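You operate a simulated robot arm through the tools that you are given. There is no shell and no other tool. Be economical: measure what you need, move in short steps, check, and stop when the job is done.

Carry out the task below with a simulated robot arm. There is one attempt and no reset: what you move stays moved.

TASK
Put one of the blue-band collars from the build bench top in the grey bucket.
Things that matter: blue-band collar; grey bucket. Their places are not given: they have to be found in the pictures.

It is judged by the outcome, as a careful person would: the job done as asked, and still so three seconds after it is handed in. It fails if anything else is knocked over, pushed out of place, dropped, spilled or broken.

THE ROBOT
A 7-joint arm with a two-finger parallel gripper, fixed in place. Base frame: the origin is at the foot of the arm, x ahead of it, y to its left, z up; the work surface is at about z = 820. Lengths are in mm, angles in rad, forces in N, time in s.
With the tool pointing down near the work surface it reaches from about 240 to 680 mm from the base axis. Its first joint turns from -1.152 to 1.152 rad. Payload 2.4 kg.
Tool frame: the origin (TCP) lies between the finger pads and is the grasp point; the fingertips stand 30 mm ahead of it; z points along the fingers, y is the line along which they close. The gripper opens to 94 mm. The fingers are 28 mm wide and 10 mm thick; the gripper's body (50 by 96 mm) begins 55 mm behind the TCP.
Orientation is that of the tool frame in the base frame, as a unit quaternion [x, y, z, w]. With the fingers straight down and closing along the base's y, the tool's x points along the base's -x, its y along +y and its z along -z.

THE INTERFACE
- The arm moves only by the tool send_rows. Its argument "series" is a list of rows, each a list of 4 numbers: the shift along the base's x, y, z in units of 30 mm (1.0 is 30 mm), then the turn about the base's z in units of 6 degrees (1.0 is 6 degrees). In form: [[dx, dy, dz, spin], ...]. A call has 1 to 8 rows; each row shifts and turns the commanded pose from where the row before left it. "jaw" is the finger opening in mm, from 0 to 94, set as the call begins (left out, the last holds). A call with a number of a shift or a turn outside -1 to 1 is refused whole. A row lasts 0.2 s, in which the tool goes at most 50 mm and 0.15 rad; a call with a longer step from one row to the next is refused whole, and so is a gripper value outside its range. A pose out of reach is approached as far as the arm can. The call stops where the force on the tool passes 40 N (or 10 N more than at its start, if that is more) or the arm is blocked; 0.2 s more then pass. The fingers move at their own pace (about 153 mm/s each) and stop on an object; they squeeze with about 28 N. The grip force told is the motor's: it shows also when the fingers shut on nothing. Time passes only in rows, and 0.2 s behind the last, so rows that do not move let the fingers close. It gives the time, the measured TCP pose, the force on the tool (base axes), the opening and the grip force at its end, in the units of the frame above (readings bear some noise), and new pictures: "views" is both (left out), scene, wrist or none.
- Cameras (640 x 400 px; columns grow to the right, rows downward): "scene" is fixed at [21.3, 458.4, 1456.1]; the picture's right is [-0.89, -0.45, 0.00], its down [-0.21, 0.41, -0.89] and it looks along [0.40, -0.79, -0.46] (base axes); focal length 340 px, centre (320, 200). "wrist" rides on the gripper at [-37, 0, -58] in the tool frame; the picture's right is [0.00, -1.00, 0.00], its down [0.97, 0.00, -0.24] and it looks along [0.24, 0.00, 0.97] (tool axes); focal length 218 px, centre (320, 200).
- probe_pixels(camera, pixels): for up to 12 pixels [column, row] of the newest picture of that camera ("zoom" is the newest enlarged one), the place [x, y, z] in the base frame of the surface seen there, good to about 2 mm. No time passes.
- zoom(camera, box): a new picture of the part [left, top, right, bottom] of that camera's present view, enlarged. No time passes.
- hand_in(): hands the job in; it is judged then, once.

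Work in short steps. Measure before you move; look again where a grasp or a placing could have gone wrong, and mend it. You have 60 turns and 100 pictures in all, the two below and enlarged ones among them. Open the gripper and draw the arm clear of the work before you hand the job in, unless the task says otherwise; then end with one line.

The tools are called after "Call:" by a JSON object that holds its "op" and its "data". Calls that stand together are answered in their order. send_rows: Moves the arm, as the interface text tells. Its arguments: {"type":"object","properties":{"series":{"type":"array","items":{"type":"array","items":{"type":"number"}}},"jaw":{"type":"number"},"views":{"type":"string","enum":["both","scene","wrist","none"]}},"required":["series"]} The other tools are called the same way: probe_pixels (camera, pixels) gives the place of the surface under pixels of a picture; zoom (camera, box) takes an enlarged picture of a part of a camera's view; hand_in () hands the job in.

At the start:

```text
t: 0.0
tcp_pos: [424.7, -13.7, 1166.6]
orientation: [0.0, 1.0, 0.001, -0.001]
wrist_force: [0.2, -0.4, 0.0]
opening: 94.0
gripper_force: 0.1
```

scene: 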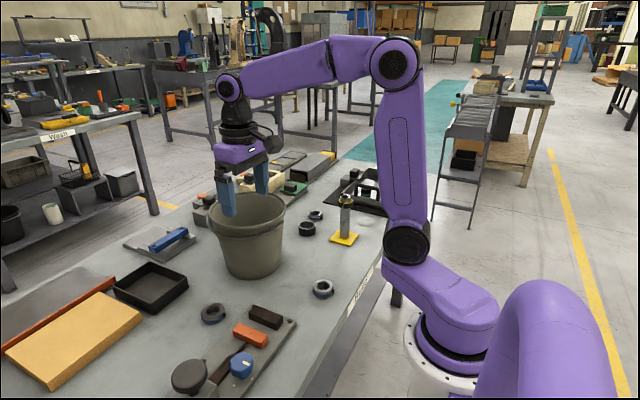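
wrist: 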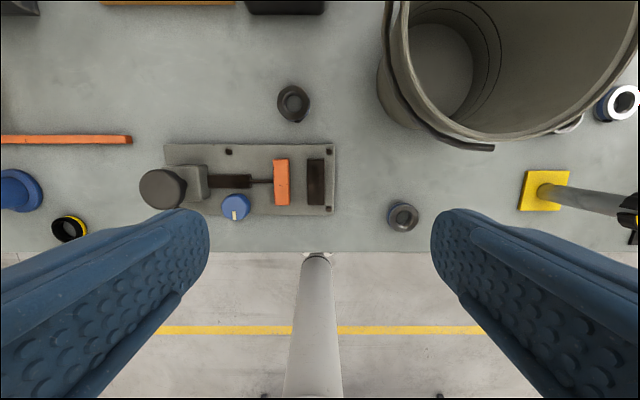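

I look closely at the ring-like parts: wrist (293,103), (403,216), (617,103), (69,228), and scene (213,313), (322,288), (307,228), (316,215).

Call:
{"op": "zoom", "data": {"camera": "scene", "box": [180, 190, 380, 330]}}

Call:
{"op": "zoom", "data": {"camera": "wrist", "box": [240, 60, 440, 250]}}

Call:
{"op": "zoom", "data": {"camera": "wrist", "box": [540, 60, 640, 160]}}

Call:
{"op": "probe_pixels", "data": {"camera": "scene", "pixels": [[213, 313], [322, 288], [307, 228], [316, 215], [250, 205], [250, 255], [283, 230], [216, 230], [345, 215], [343, 240]]}}

```text
2.86 times, centred on (280, 260) of scene
```

zoom: 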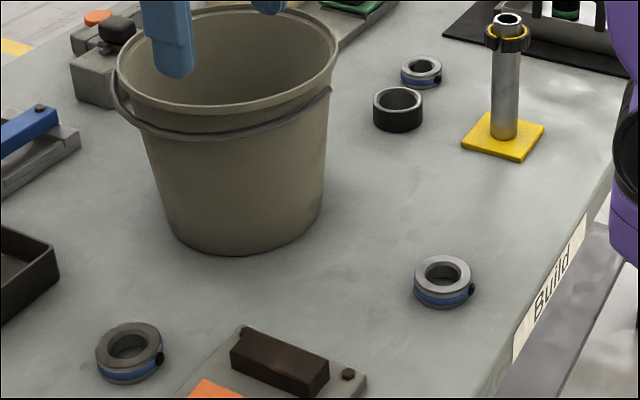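

```text
2.11 times, centred on (340, 155) of wrist
```

zoom: 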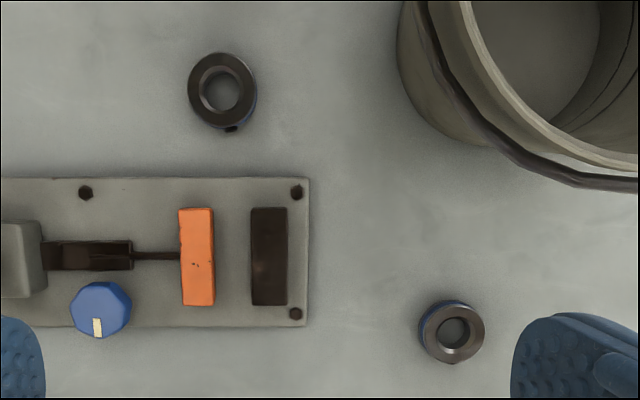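

```text
4.00 times, centred on (590, 110) of wrist
```

zoom: 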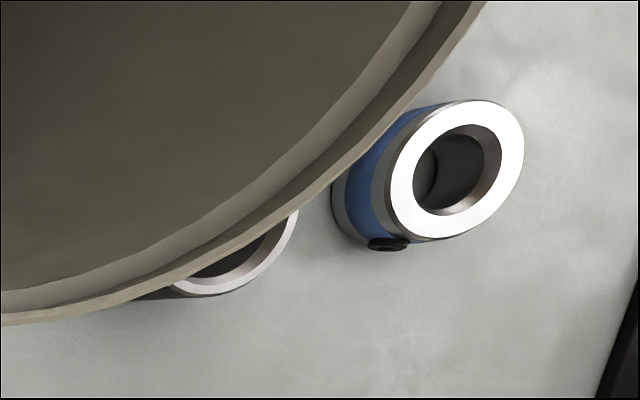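

```text
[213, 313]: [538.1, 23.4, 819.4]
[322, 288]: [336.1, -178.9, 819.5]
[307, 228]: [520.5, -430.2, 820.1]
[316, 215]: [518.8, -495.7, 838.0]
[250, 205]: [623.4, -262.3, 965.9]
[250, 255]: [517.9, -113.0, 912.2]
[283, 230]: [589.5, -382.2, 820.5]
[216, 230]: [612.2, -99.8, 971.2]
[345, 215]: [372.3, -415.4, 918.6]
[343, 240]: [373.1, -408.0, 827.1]
```

Two blue-band collars stand in the open: near (538,23) and (336,-179). I measure the first one and the bucket rim.

Call:
{"op": "zoom", "data": {"camera": "scene", "box": [190, 290, 240, 340]}}

Call:
{"op": "probe_pixels", "data": {"camera": "wrist", "pixels": [[293, 103], [280, 103], [304, 103], [293, 90], [293, 116], [293, 88], [403, 205], [391, 217], [470, 60], [395, 60], [500, 135], [565, 118]]}}

Call:
{"op": "probe_pixels", "data": {"camera": "scene", "pixels": [[211, 206], [250, 231], [285, 202], [216, 217], [240, 235], [270, 222], [247, 210], [255, 215], [262, 193]]}}

```text
8.00 times, centred on (215, 315) of scene
```

zoom: 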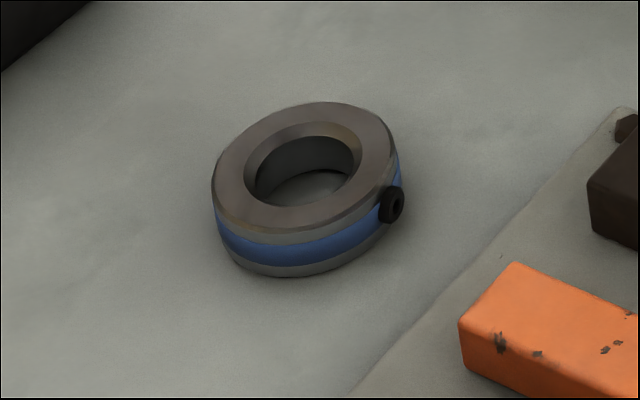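

```text
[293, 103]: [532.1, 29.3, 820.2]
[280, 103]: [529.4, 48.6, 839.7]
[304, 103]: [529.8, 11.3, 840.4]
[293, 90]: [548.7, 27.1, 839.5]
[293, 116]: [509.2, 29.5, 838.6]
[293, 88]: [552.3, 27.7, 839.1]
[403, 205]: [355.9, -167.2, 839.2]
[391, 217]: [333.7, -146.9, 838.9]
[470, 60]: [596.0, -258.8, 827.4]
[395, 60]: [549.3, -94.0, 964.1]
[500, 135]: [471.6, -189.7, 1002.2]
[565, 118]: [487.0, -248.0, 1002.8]
```

```text
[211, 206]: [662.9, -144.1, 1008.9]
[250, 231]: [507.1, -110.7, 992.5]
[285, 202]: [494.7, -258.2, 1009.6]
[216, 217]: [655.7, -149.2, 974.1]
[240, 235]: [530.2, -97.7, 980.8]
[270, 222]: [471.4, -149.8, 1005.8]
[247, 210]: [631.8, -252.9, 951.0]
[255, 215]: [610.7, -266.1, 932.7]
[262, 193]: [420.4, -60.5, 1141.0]
```

Collar: centre about (530,29), 45 mm across, top z 840, screw on the −x side, so closing along y is good. Bucket: centre about (570,−195), rim z 1009. I move above the collar.

Call:
{"op": "send_rows", "data": {"series": [[0.877, 0.356, -0.9, 0], [0.877, 0.356, -0.9, 0], [0.877, 0.356, -0.9, 0], [0.877, 0.356, -0.9, 0], [0, 0, -0.9, 0], [0, 0, -0.9, 0], [0, 0, -0.9, 0], [0, 0, -0.9, 0]], "jaw": 94}}

```text
t: 1.8
tcp_pos: [529.6, 28.0, 949.5]
orientation: [0.0, 1.0, 0.0, 0.0]
wrist_force: [0.3, 0.0, -0.3]
opening: 93.8
gripper_force: 0.0
```

scene: 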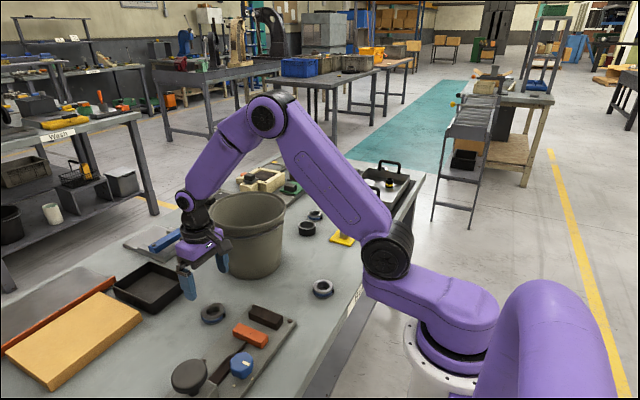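
wrist: 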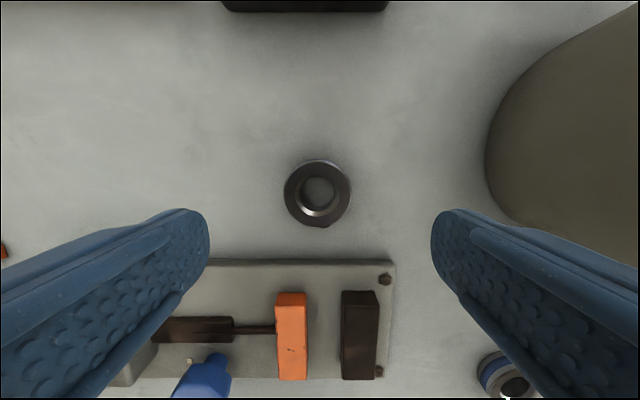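

The collar is centred at wrist (317,192) between the fingers; I check its place once more.

Call:
{"op": "probe_pixels", "data": {"camera": "wrist", "pixels": [[288, 192], [347, 192], [318, 164], [312, 219], [345, 262], [340, 300], [385, 280]]}}

```text
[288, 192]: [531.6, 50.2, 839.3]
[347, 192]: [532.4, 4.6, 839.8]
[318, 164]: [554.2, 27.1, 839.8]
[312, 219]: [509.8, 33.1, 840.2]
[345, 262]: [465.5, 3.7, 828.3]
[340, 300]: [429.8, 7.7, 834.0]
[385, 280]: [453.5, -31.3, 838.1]
```

Centre (532,27.5). I descend to TCP z ≈ 853.

Call:
{"op": "send_rows", "data": {"series": [[0.08, 0, -0.8, 0], [0, 0, -0.8, 0], [0, 0, -0.8, 0], [0, 0, -0.5, 0], [0, 0, -0.3, 0]], "views": "wrist"}}

Call:
{"op": "send_rows", "data": {"series": [[0, 0, 0, 0], [0, 0, 0, 0], [0, 0, 0, 0]], "jaw": 30}}

```text
t: 3.0
tcp_pos: [533.5, 27.7, 854.2]
orientation: [-0.001, 1.0, 0.001, 0.0]
wrist_force: [-0.5, 0.2, -0.6]
opening: 94.1
gripper_force: 0.1
```

wrist: 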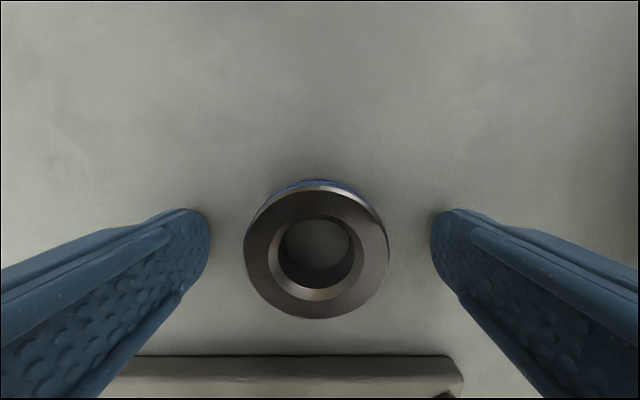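

```text
t: 3.8
tcp_pos: [531.7, 25.9, 853.5]
orientation: [-0.001, 1.0, -0.001, 0.0]
wrist_force: [-0.1, 0.4, 0.4]
opening: 52.9
gripper_force: 28.5
```

scene: 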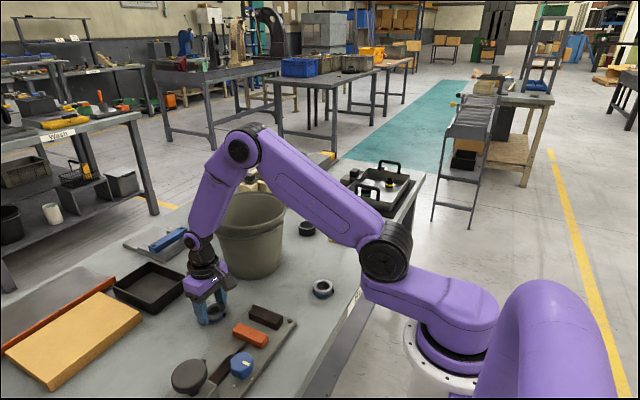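
wrist: 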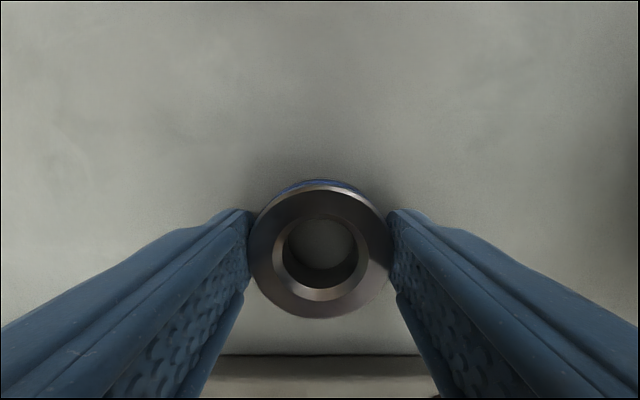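

The collar is gripped (opening 52.9, 28 N). I lift straight up, well above the rim.

Call:
{"op": "send_rows", "data": {"series": [[0, 0, 0.4, 0], [0, 0, 1, 0], [0, 0, 1, 0], [0, 0, 1, 0], [0, 0, 1, 0], [0, 0, 1, 0], [0, 0, 1, 0], [0, 0, 1, 0]]}}

```text
t: 5.6
tcp_pos: [532.4, 27.5, 1076.3]
orientation: [0.0, 1.0, 0.0, -0.001]
wrist_force: [0.5, -0.7, 0.1]
opening: 29.9
gripper_force: 0.0
```

scene: 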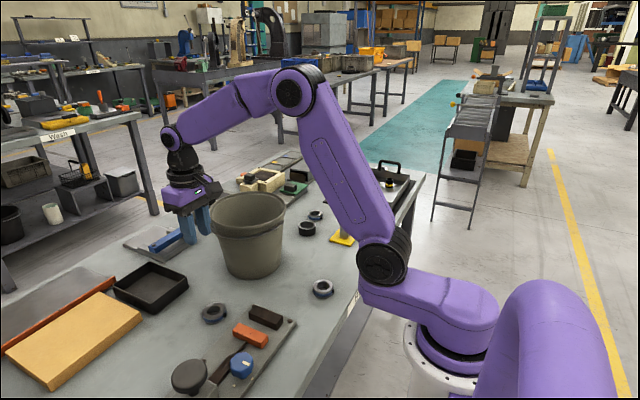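
wrist: 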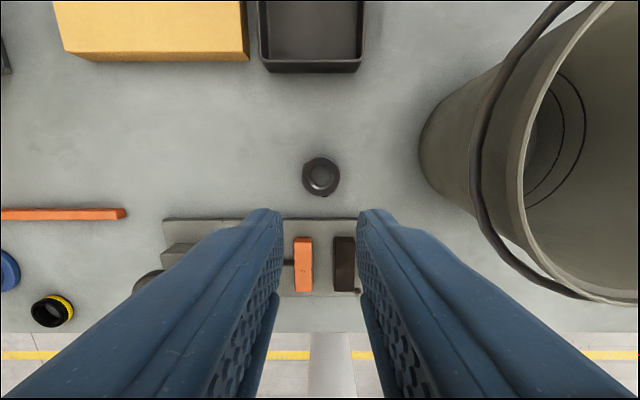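

The grip was lost on the lift (opening 29.9, 0 N); the collar is still on the bench near wrist (321,177). I look at its present state.

Call:
{"op": "zoom", "data": {"camera": "scene", "box": [190, 290, 240, 340]}}

Call:
{"op": "zoom", "data": {"camera": "wrist", "box": [290, 147, 350, 207]}}

Call:
{"op": "probe_pixels", "data": {"camera": "wrist", "pixels": [[306, 177], [336, 177], [321, 162], [321, 190], [321, 177]]}}

```text
8.00 times, centred on (215, 315) of scene
```

zoom: 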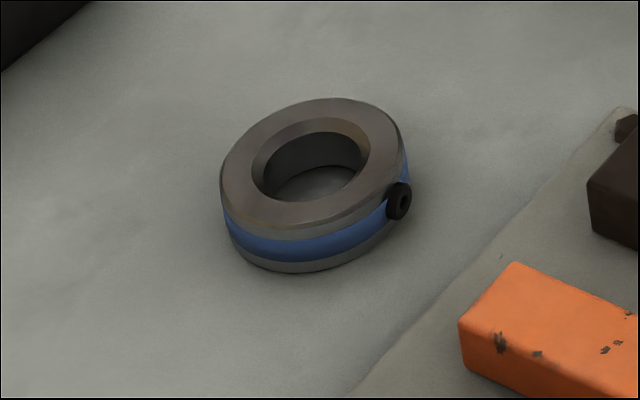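

```text
6.67 times, centred on (320, 177) of wrist
```

zoom: 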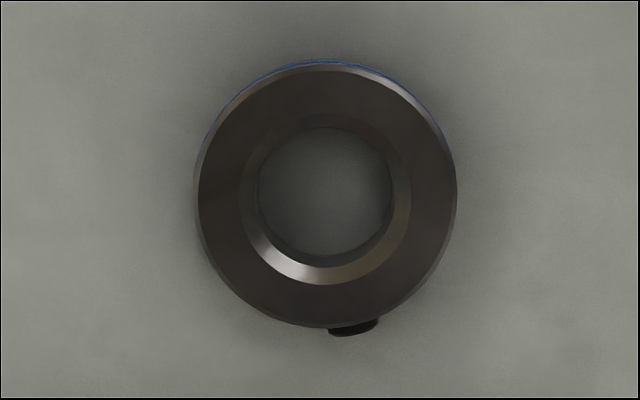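

```text
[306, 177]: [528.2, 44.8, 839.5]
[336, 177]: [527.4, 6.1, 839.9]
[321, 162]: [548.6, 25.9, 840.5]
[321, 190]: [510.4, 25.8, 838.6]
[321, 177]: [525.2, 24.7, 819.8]
```

The collar sits upright, 52 mm across, centre about (529,25.5), barely moved. I go down again, to grip lower with the tips almost on the bench and then lift slowly.

Call:
{"op": "send_rows", "data": {"series": [[-0.1, -0.06, -1, 0], [0, 0, -1, 0], [0, 0, -1, 0], [0, 0, -1, 0], [0, 0, -1, 0], [0, 0, -1, 0], [0, 0, -0.9, 0], [0, 0, -0.4, 0]], "jaw": 94, "views": "wrist"}}

```text
t: 7.4
tcp_pos: [529.8, 27.8, 856.8]
orientation: [0.0, 1.0, 0.0, 0.0]
wrist_force: [0.2, 0.1, -0.1]
opening: 94.0
gripper_force: 0.1
```

wrist: 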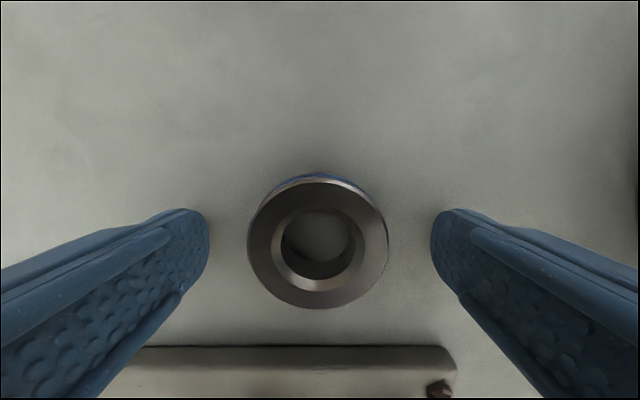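

Centred within 2 mm. I lower the last 6 mm, close, then lift 3 mm slowly to test.

Call:
{"op": "send_rows", "data": {"series": [[0.05, 0, -0.1, 0], [0, 0, -0.1, 0], [0, 0, 0, 0]], "views": "none"}}

Call:
{"op": "send_rows", "data": {"series": [[0, 0, 0, 0], [0, 0, 0, 0], [0, 0, 0, 0], [0, 0, 0, 0]], "jaw": 0, "views": "wrist"}}

Call:
{"op": "send_rows", "data": {"series": [[0, 0, 0.1, 0], [0, 0, 0.1, 0], [0, 0, 0.1, 0], [0, 0, 0.1, 0]], "views": "wrist"}}

```text
t: 8.2
tcp_pos: [531.5, 27.4, 851.1]
orientation: [0.0, 1.0, -0.001, 0.0]
wrist_force: [0.7, 0.3, -0.4]
opening: 93.9
gripper_force: 0.1
```

```text
t: 9.2
tcp_pos: [531.8, 26.4, 850.4]
orientation: [0.0, 1.0, 0.0, -0.001]
wrist_force: [0.3, -0.1, 2.1]
opening: 52.7
gripper_force: 27.7
```

wrist: 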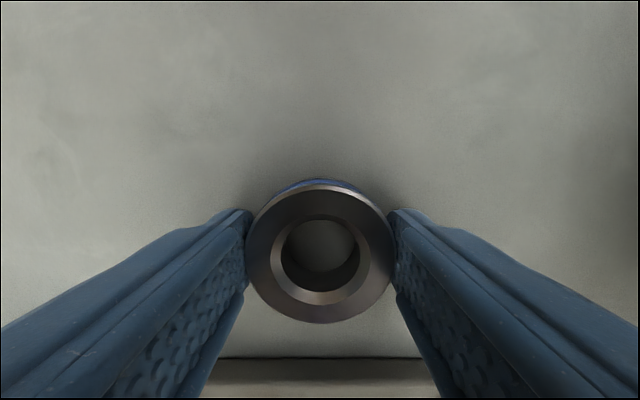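

```text
t: 10.2
tcp_pos: [530.0, 26.4, 862.5]
orientation: [0.0, 1.0, 0.0, 0.0]
wrist_force: [0.1, 0.2, -1.8]
opening: 52.8
gripper_force: 27.9
```

wrist: 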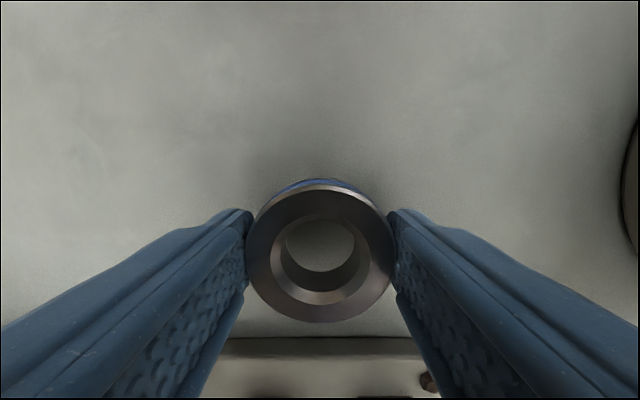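

The collar rises with the fingers (about 2 N weight). I keep lifting gently and check for slip.

Call:
{"op": "send_rows", "data": {"series": [[0, 0, 0.15, 0], [0, 0, 0.2, 0], [0, 0, 0.25, 0], [0, 0, 0.3, 0], [0, 0, 0.3, 0], [0, 0, 0.25, 0], [0, 0, 0.2, 0], [0, 0, 0.1, 0]], "views": "wrist"}}

```text
t: 12.0
tcp_pos: [531.4, 27.1, 914.8]
orientation: [0.001, 1.0, 0.0, 0.001]
wrist_force: [1.7, 0.1, -2.5]
opening: 52.7
gripper_force: 27.9
```

wrist: 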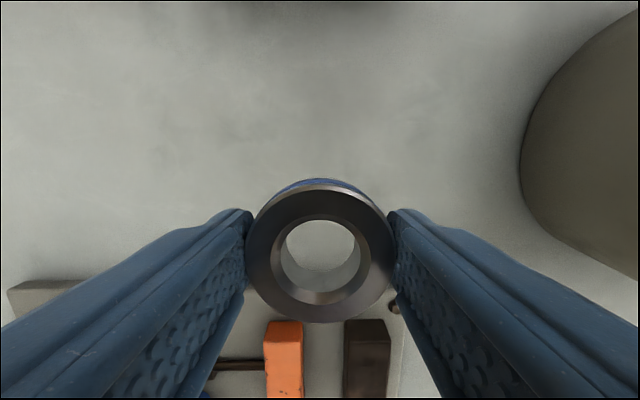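

No slip. I lift on at the same gentle pace to about z 1070.

Call:
{"op": "send_rows", "data": {"series": [[0, 0, 0.2, 0], [0, 0, 0.35, 0], [0, 0, 0.45, 0], [0, 0, 0.45, 0], [0, 0, 0.45, 0], [0, 0, 0.4, 0], [0, 0, 0.3, 0], [0, 0, 0.15, 0]], "views": "none"}}

Call:
{"op": "send_rows", "data": {"series": [[0, 0, 0.2, 0], [0, 0, 0.4, 0], [0, 0, 0.5, 0], [0, 0, 0.5, 0], [0, 0, 0.4, 0], [0, 0, 0.3, 0], [0, 0, 0.1, 0]]}}

```text
t: 13.8
tcp_pos: [531.1, 27.0, 997.6]
orientation: [0.0, 1.0, 0.001, 0.0]
wrist_force: [-0.6, 0.4, -3.3]
opening: 52.7
gripper_force: 27.6
```

```text
t: 15.4
tcp_pos: [529.5, 26.7, 1068.8]
orientation: [0.0, 1.0, -0.001, 0.0]
wrist_force: [0.0, -0.2, -2.7]
opening: 52.8
gripper_force: 27.8
```

scene: 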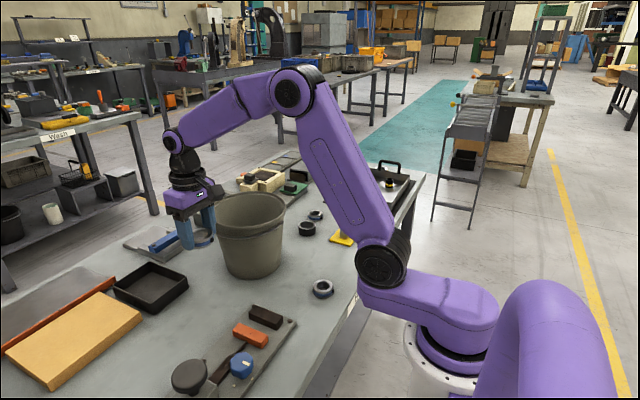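
wrist: 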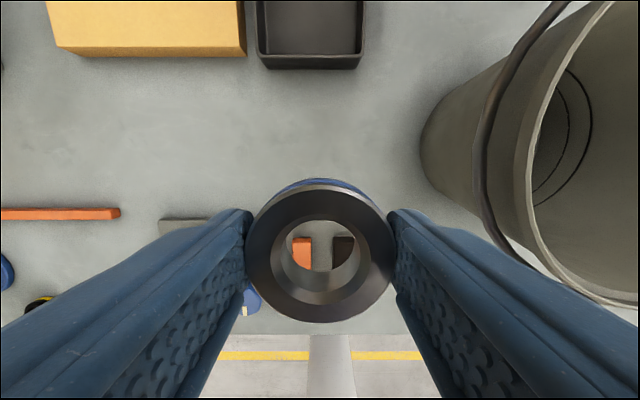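

Still held; tips at z 1039 clear the rim at 1009. I move across toward the bucket centre (570,−195).

Call:
{"op": "send_rows", "data": {"series": [[0.05, -0.2, 0.1, 0], [0.07, -0.4, 0.2, 0], [0.1, -0.55, 0.2, 0], [0.1, -0.6, 0, 0], [0.1, -0.6, 0, 0], [0.1, -0.6, 0, 0], [0.1, -0.55, 0, 0], [0.08, -0.4, 0, 0]], "views": "none"}}

Call:
{"op": "send_rows", "data": {"series": [[0.1, -0.4, 0, 0], [0.1, -0.5, 0, 0], [0.13, -0.6, 0, 0], [0.1, -0.6, 0, 0], [0.1, -0.6, 0, 0], [0.1, -0.4, 0, 0], [0.1, -0.3, 0, 0], [0, -0.1, 0, 0]]}}

```text
t: 17.2
tcp_pos: [551.3, -89.6, 1084.3]
orientation: [0.0, 1.0, 0.0, 0.0]
wrist_force: [0.3, 0.0, -2.2]
opening: 52.8
gripper_force: 28.3
```

```text
t: 19.0
tcp_pos: [573.6, -195.1, 1084.5]
orientation: [0.0, 1.0, 0.001, 0.001]
wrist_force: [0.1, -0.5, -2.3]
opening: 52.9
gripper_force: 28.0
```

scene: 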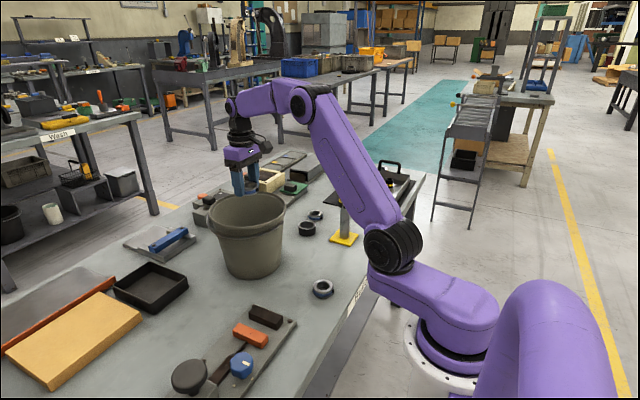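
wrist: 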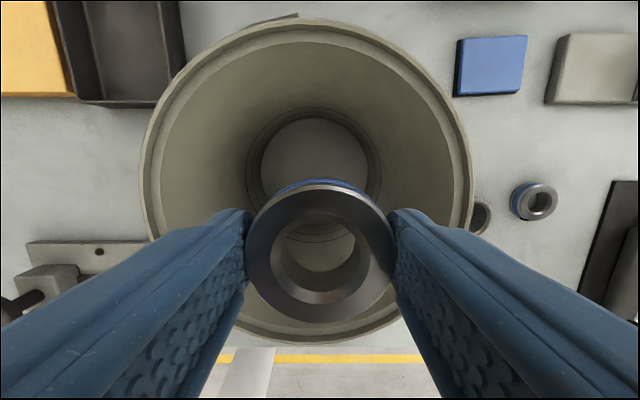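

The bucket is below; I measure its rim (wrist 145,180; 470,180; 300,25; 330,338) for the true centre.

Call:
{"op": "probe_pixels", "data": {"camera": "wrist", "pixels": [[148, 170], [466, 170], [310, 35], [305, 335], [190, 85], [430, 90], [314, 160], [255, 160], [374, 160]]}}

```text
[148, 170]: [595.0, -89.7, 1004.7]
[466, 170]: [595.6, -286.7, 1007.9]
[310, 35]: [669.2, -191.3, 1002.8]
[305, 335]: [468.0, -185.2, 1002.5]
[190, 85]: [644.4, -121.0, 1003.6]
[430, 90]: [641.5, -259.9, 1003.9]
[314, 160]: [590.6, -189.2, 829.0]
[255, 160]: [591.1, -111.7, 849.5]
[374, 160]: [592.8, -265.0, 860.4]
```

Centre (569,−189), radius 100. I shift there and lower into the bucket in gentle steps.

Call:
{"op": "send_rows", "data": {"series": [[-0.13, 0.2, -0.1, 0], [0, 0, -0.3, 0], [0, 0, -0.45, 0], [0, 0, -0.5, 0], [0, 0, -0.5, 0], [0, 0, -0.5, 0], [0, 0, -0.4, 0], [0, 0, -0.2, 0]]}}

```text
t: 20.8
tcp_pos: [570.3, -189.4, 995.7]
orientation: [0.0, 1.0, -0.001, 0.0]
wrist_force: [0.9, -0.2, -2.2]
opening: 52.6
gripper_force: 28.3
```

scene: 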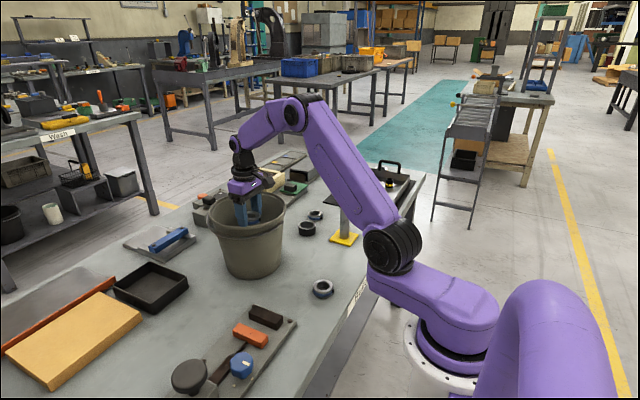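
wrist: 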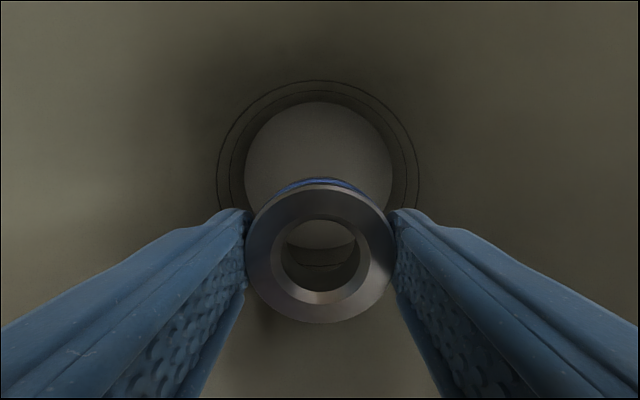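

All clear inside the bucket. I lower about 100 mm more.

Call:
{"op": "send_rows", "data": {"series": [[0, 0, -0.2, 0], [0, 0, -0.4, 0], [0, 0, -0.5, 0], [0, 0, -0.6, 0], [0, 0, -0.6, 0], [0, 0, -0.5, 0], [0, 0, -0.4, 0], [0, 0, -0.2, 0]]}}

```text
t: 22.6
tcp_pos: [569.7, -189.2, 893.7]
orientation: [0.0, 1.0, 0.0, 0.0]
wrist_force: [1.4, -0.3, -1.1]
opening: 52.8
gripper_force: 27.6
```

scene: 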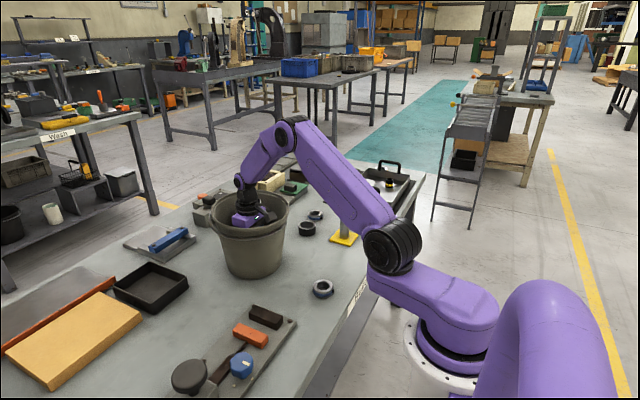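
wrist: 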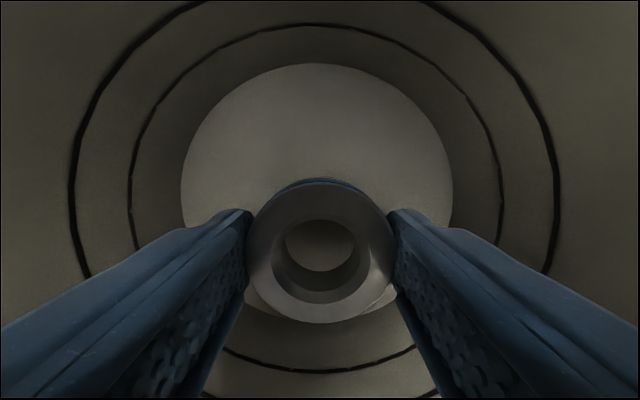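

Room remains; I lower another 24 mm (tips about 11 mm above the bucket floor) and then open slightly to 70 mm.

Call:
{"op": "send_rows", "data": {"series": [[0, 0, -0.2, 0], [0, 0, -0.3, 0], [0, 0, -0.2, 0], [0, 0, -0.1, 0]], "views": "none"}}

Call:
{"op": "send_rows", "data": {"series": [[0, 0, 0, 0], [0, 0, 0, 0], [0, 0, 0, 0]], "jaw": 70, "views": "wrist"}}

```text
t: 23.6
tcp_pos: [570.0, -188.6, 870.8]
orientation: [0.0, 1.0, 0.0, 0.0]
wrist_force: [0.2, -0.1, -2.4]
opening: 53.0
gripper_force: 27.8
```

```text
t: 24.4
tcp_pos: [569.6, -189.1, 870.9]
orientation: [0.0, 1.0, 0.0, 0.0]
wrist_force: [-0.4, 0.0, 0.0]
opening: 70.0
gripper_force: 0.1
```

wrist: 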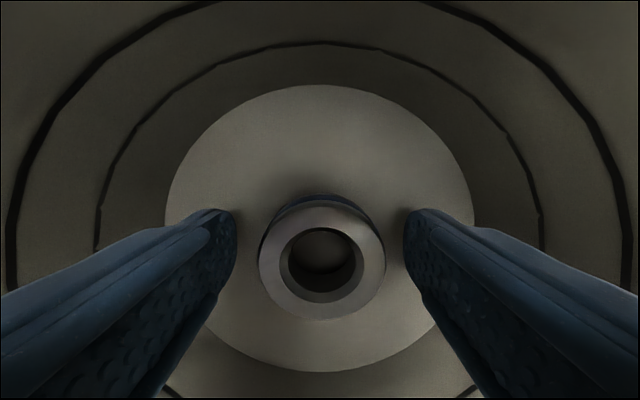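

The collar lies on the bucket floor, free of the fingers. I raise straight up out of the bucket.

Call:
{"op": "send_rows", "data": {"series": [[0, 0, 0.5, 0], [0, 0, 0.9, 0], [0, 0, 1, 0], [0, 0, 1, 0], [0, 0, 1, 0], [0, 0, 1, 0], [0, 0, 1, 0], [0, 0, 0.9, 0]], "views": "none"}}

Call:
{"op": "send_rows", "data": {"series": [[0, 0, 1, 0], [0, 0, 1, 0], [-0.9, 0.4, 0.5, 0], [-0.9, 0.4, 0, 0], [-0.9, 0.4, 0, 0], [-0.5, 0.3, 0, 0]]}}

```text
t: 26.2
tcp_pos: [570.8, -188.9, 1088.7]
orientation: [0.0, 1.0, 0.001, 0.0]
wrist_force: [0.4, 0.1, -0.5]
opening: 70.1
gripper_force: 0.0
```

```text
t: 27.6
tcp_pos: [474.9, -143.8, 1163.0]
orientation: [0.001, 1.0, 0.001, 0.0]
wrist_force: [0.3, -0.3, -0.5]
opening: 69.9
gripper_force: 0.1
```

scene: 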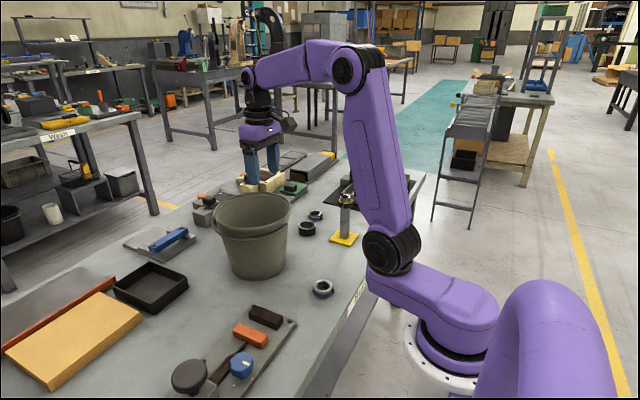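
wrist: 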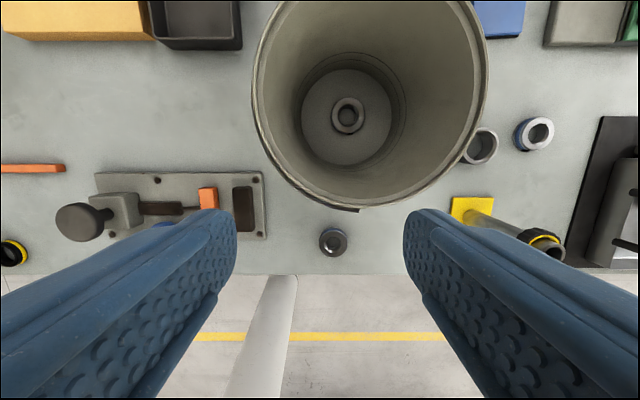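

The collar is in the bucket at wrist (347,116). The bucket rim looks a few pixels off its former place, so I measure it.

Call:
{"op": "zoom", "data": {"camera": "scene", "box": [180, 170, 340, 290]}}

Call:
{"op": "probe_pixels", "data": {"camera": "wrist", "pixels": [[258, 90], [485, 80], [355, 206], [280, 165], [465, 140], [347, 70], [347, 163], [302, 116], [391, 116]]}}

```text
3.33 times, centred on (260, 230) of scene
```

zoom: 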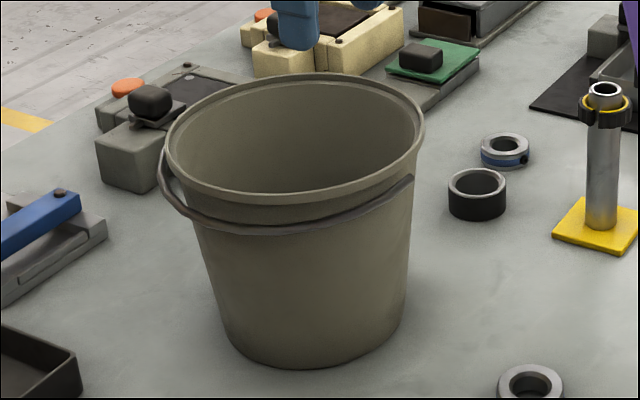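

```text
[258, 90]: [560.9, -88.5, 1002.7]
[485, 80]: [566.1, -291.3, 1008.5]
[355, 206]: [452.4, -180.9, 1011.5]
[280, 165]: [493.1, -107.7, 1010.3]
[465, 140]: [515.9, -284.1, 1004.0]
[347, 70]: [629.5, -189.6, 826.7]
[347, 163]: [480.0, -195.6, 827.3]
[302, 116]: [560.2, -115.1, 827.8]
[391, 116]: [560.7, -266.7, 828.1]
```

The bucket slid about 12 mm toward the arm while the gripper was inside it. It stands upright, well clear of everything, with the collar flat on its floor, and nudging it back would risk more than it mends. The jaws are open and the arm is clear, so I hand in.

Call:
{"op": "hand_in", "data": {}}

```text
The job is handed in.
```

One blue-band collar is in the grey bucket and the arm is clear; the first grip slipped and left the collar upright on the bench, and the bucket slid about 12 mm toward the arm while the gripper was inside it; I left it there, upright.
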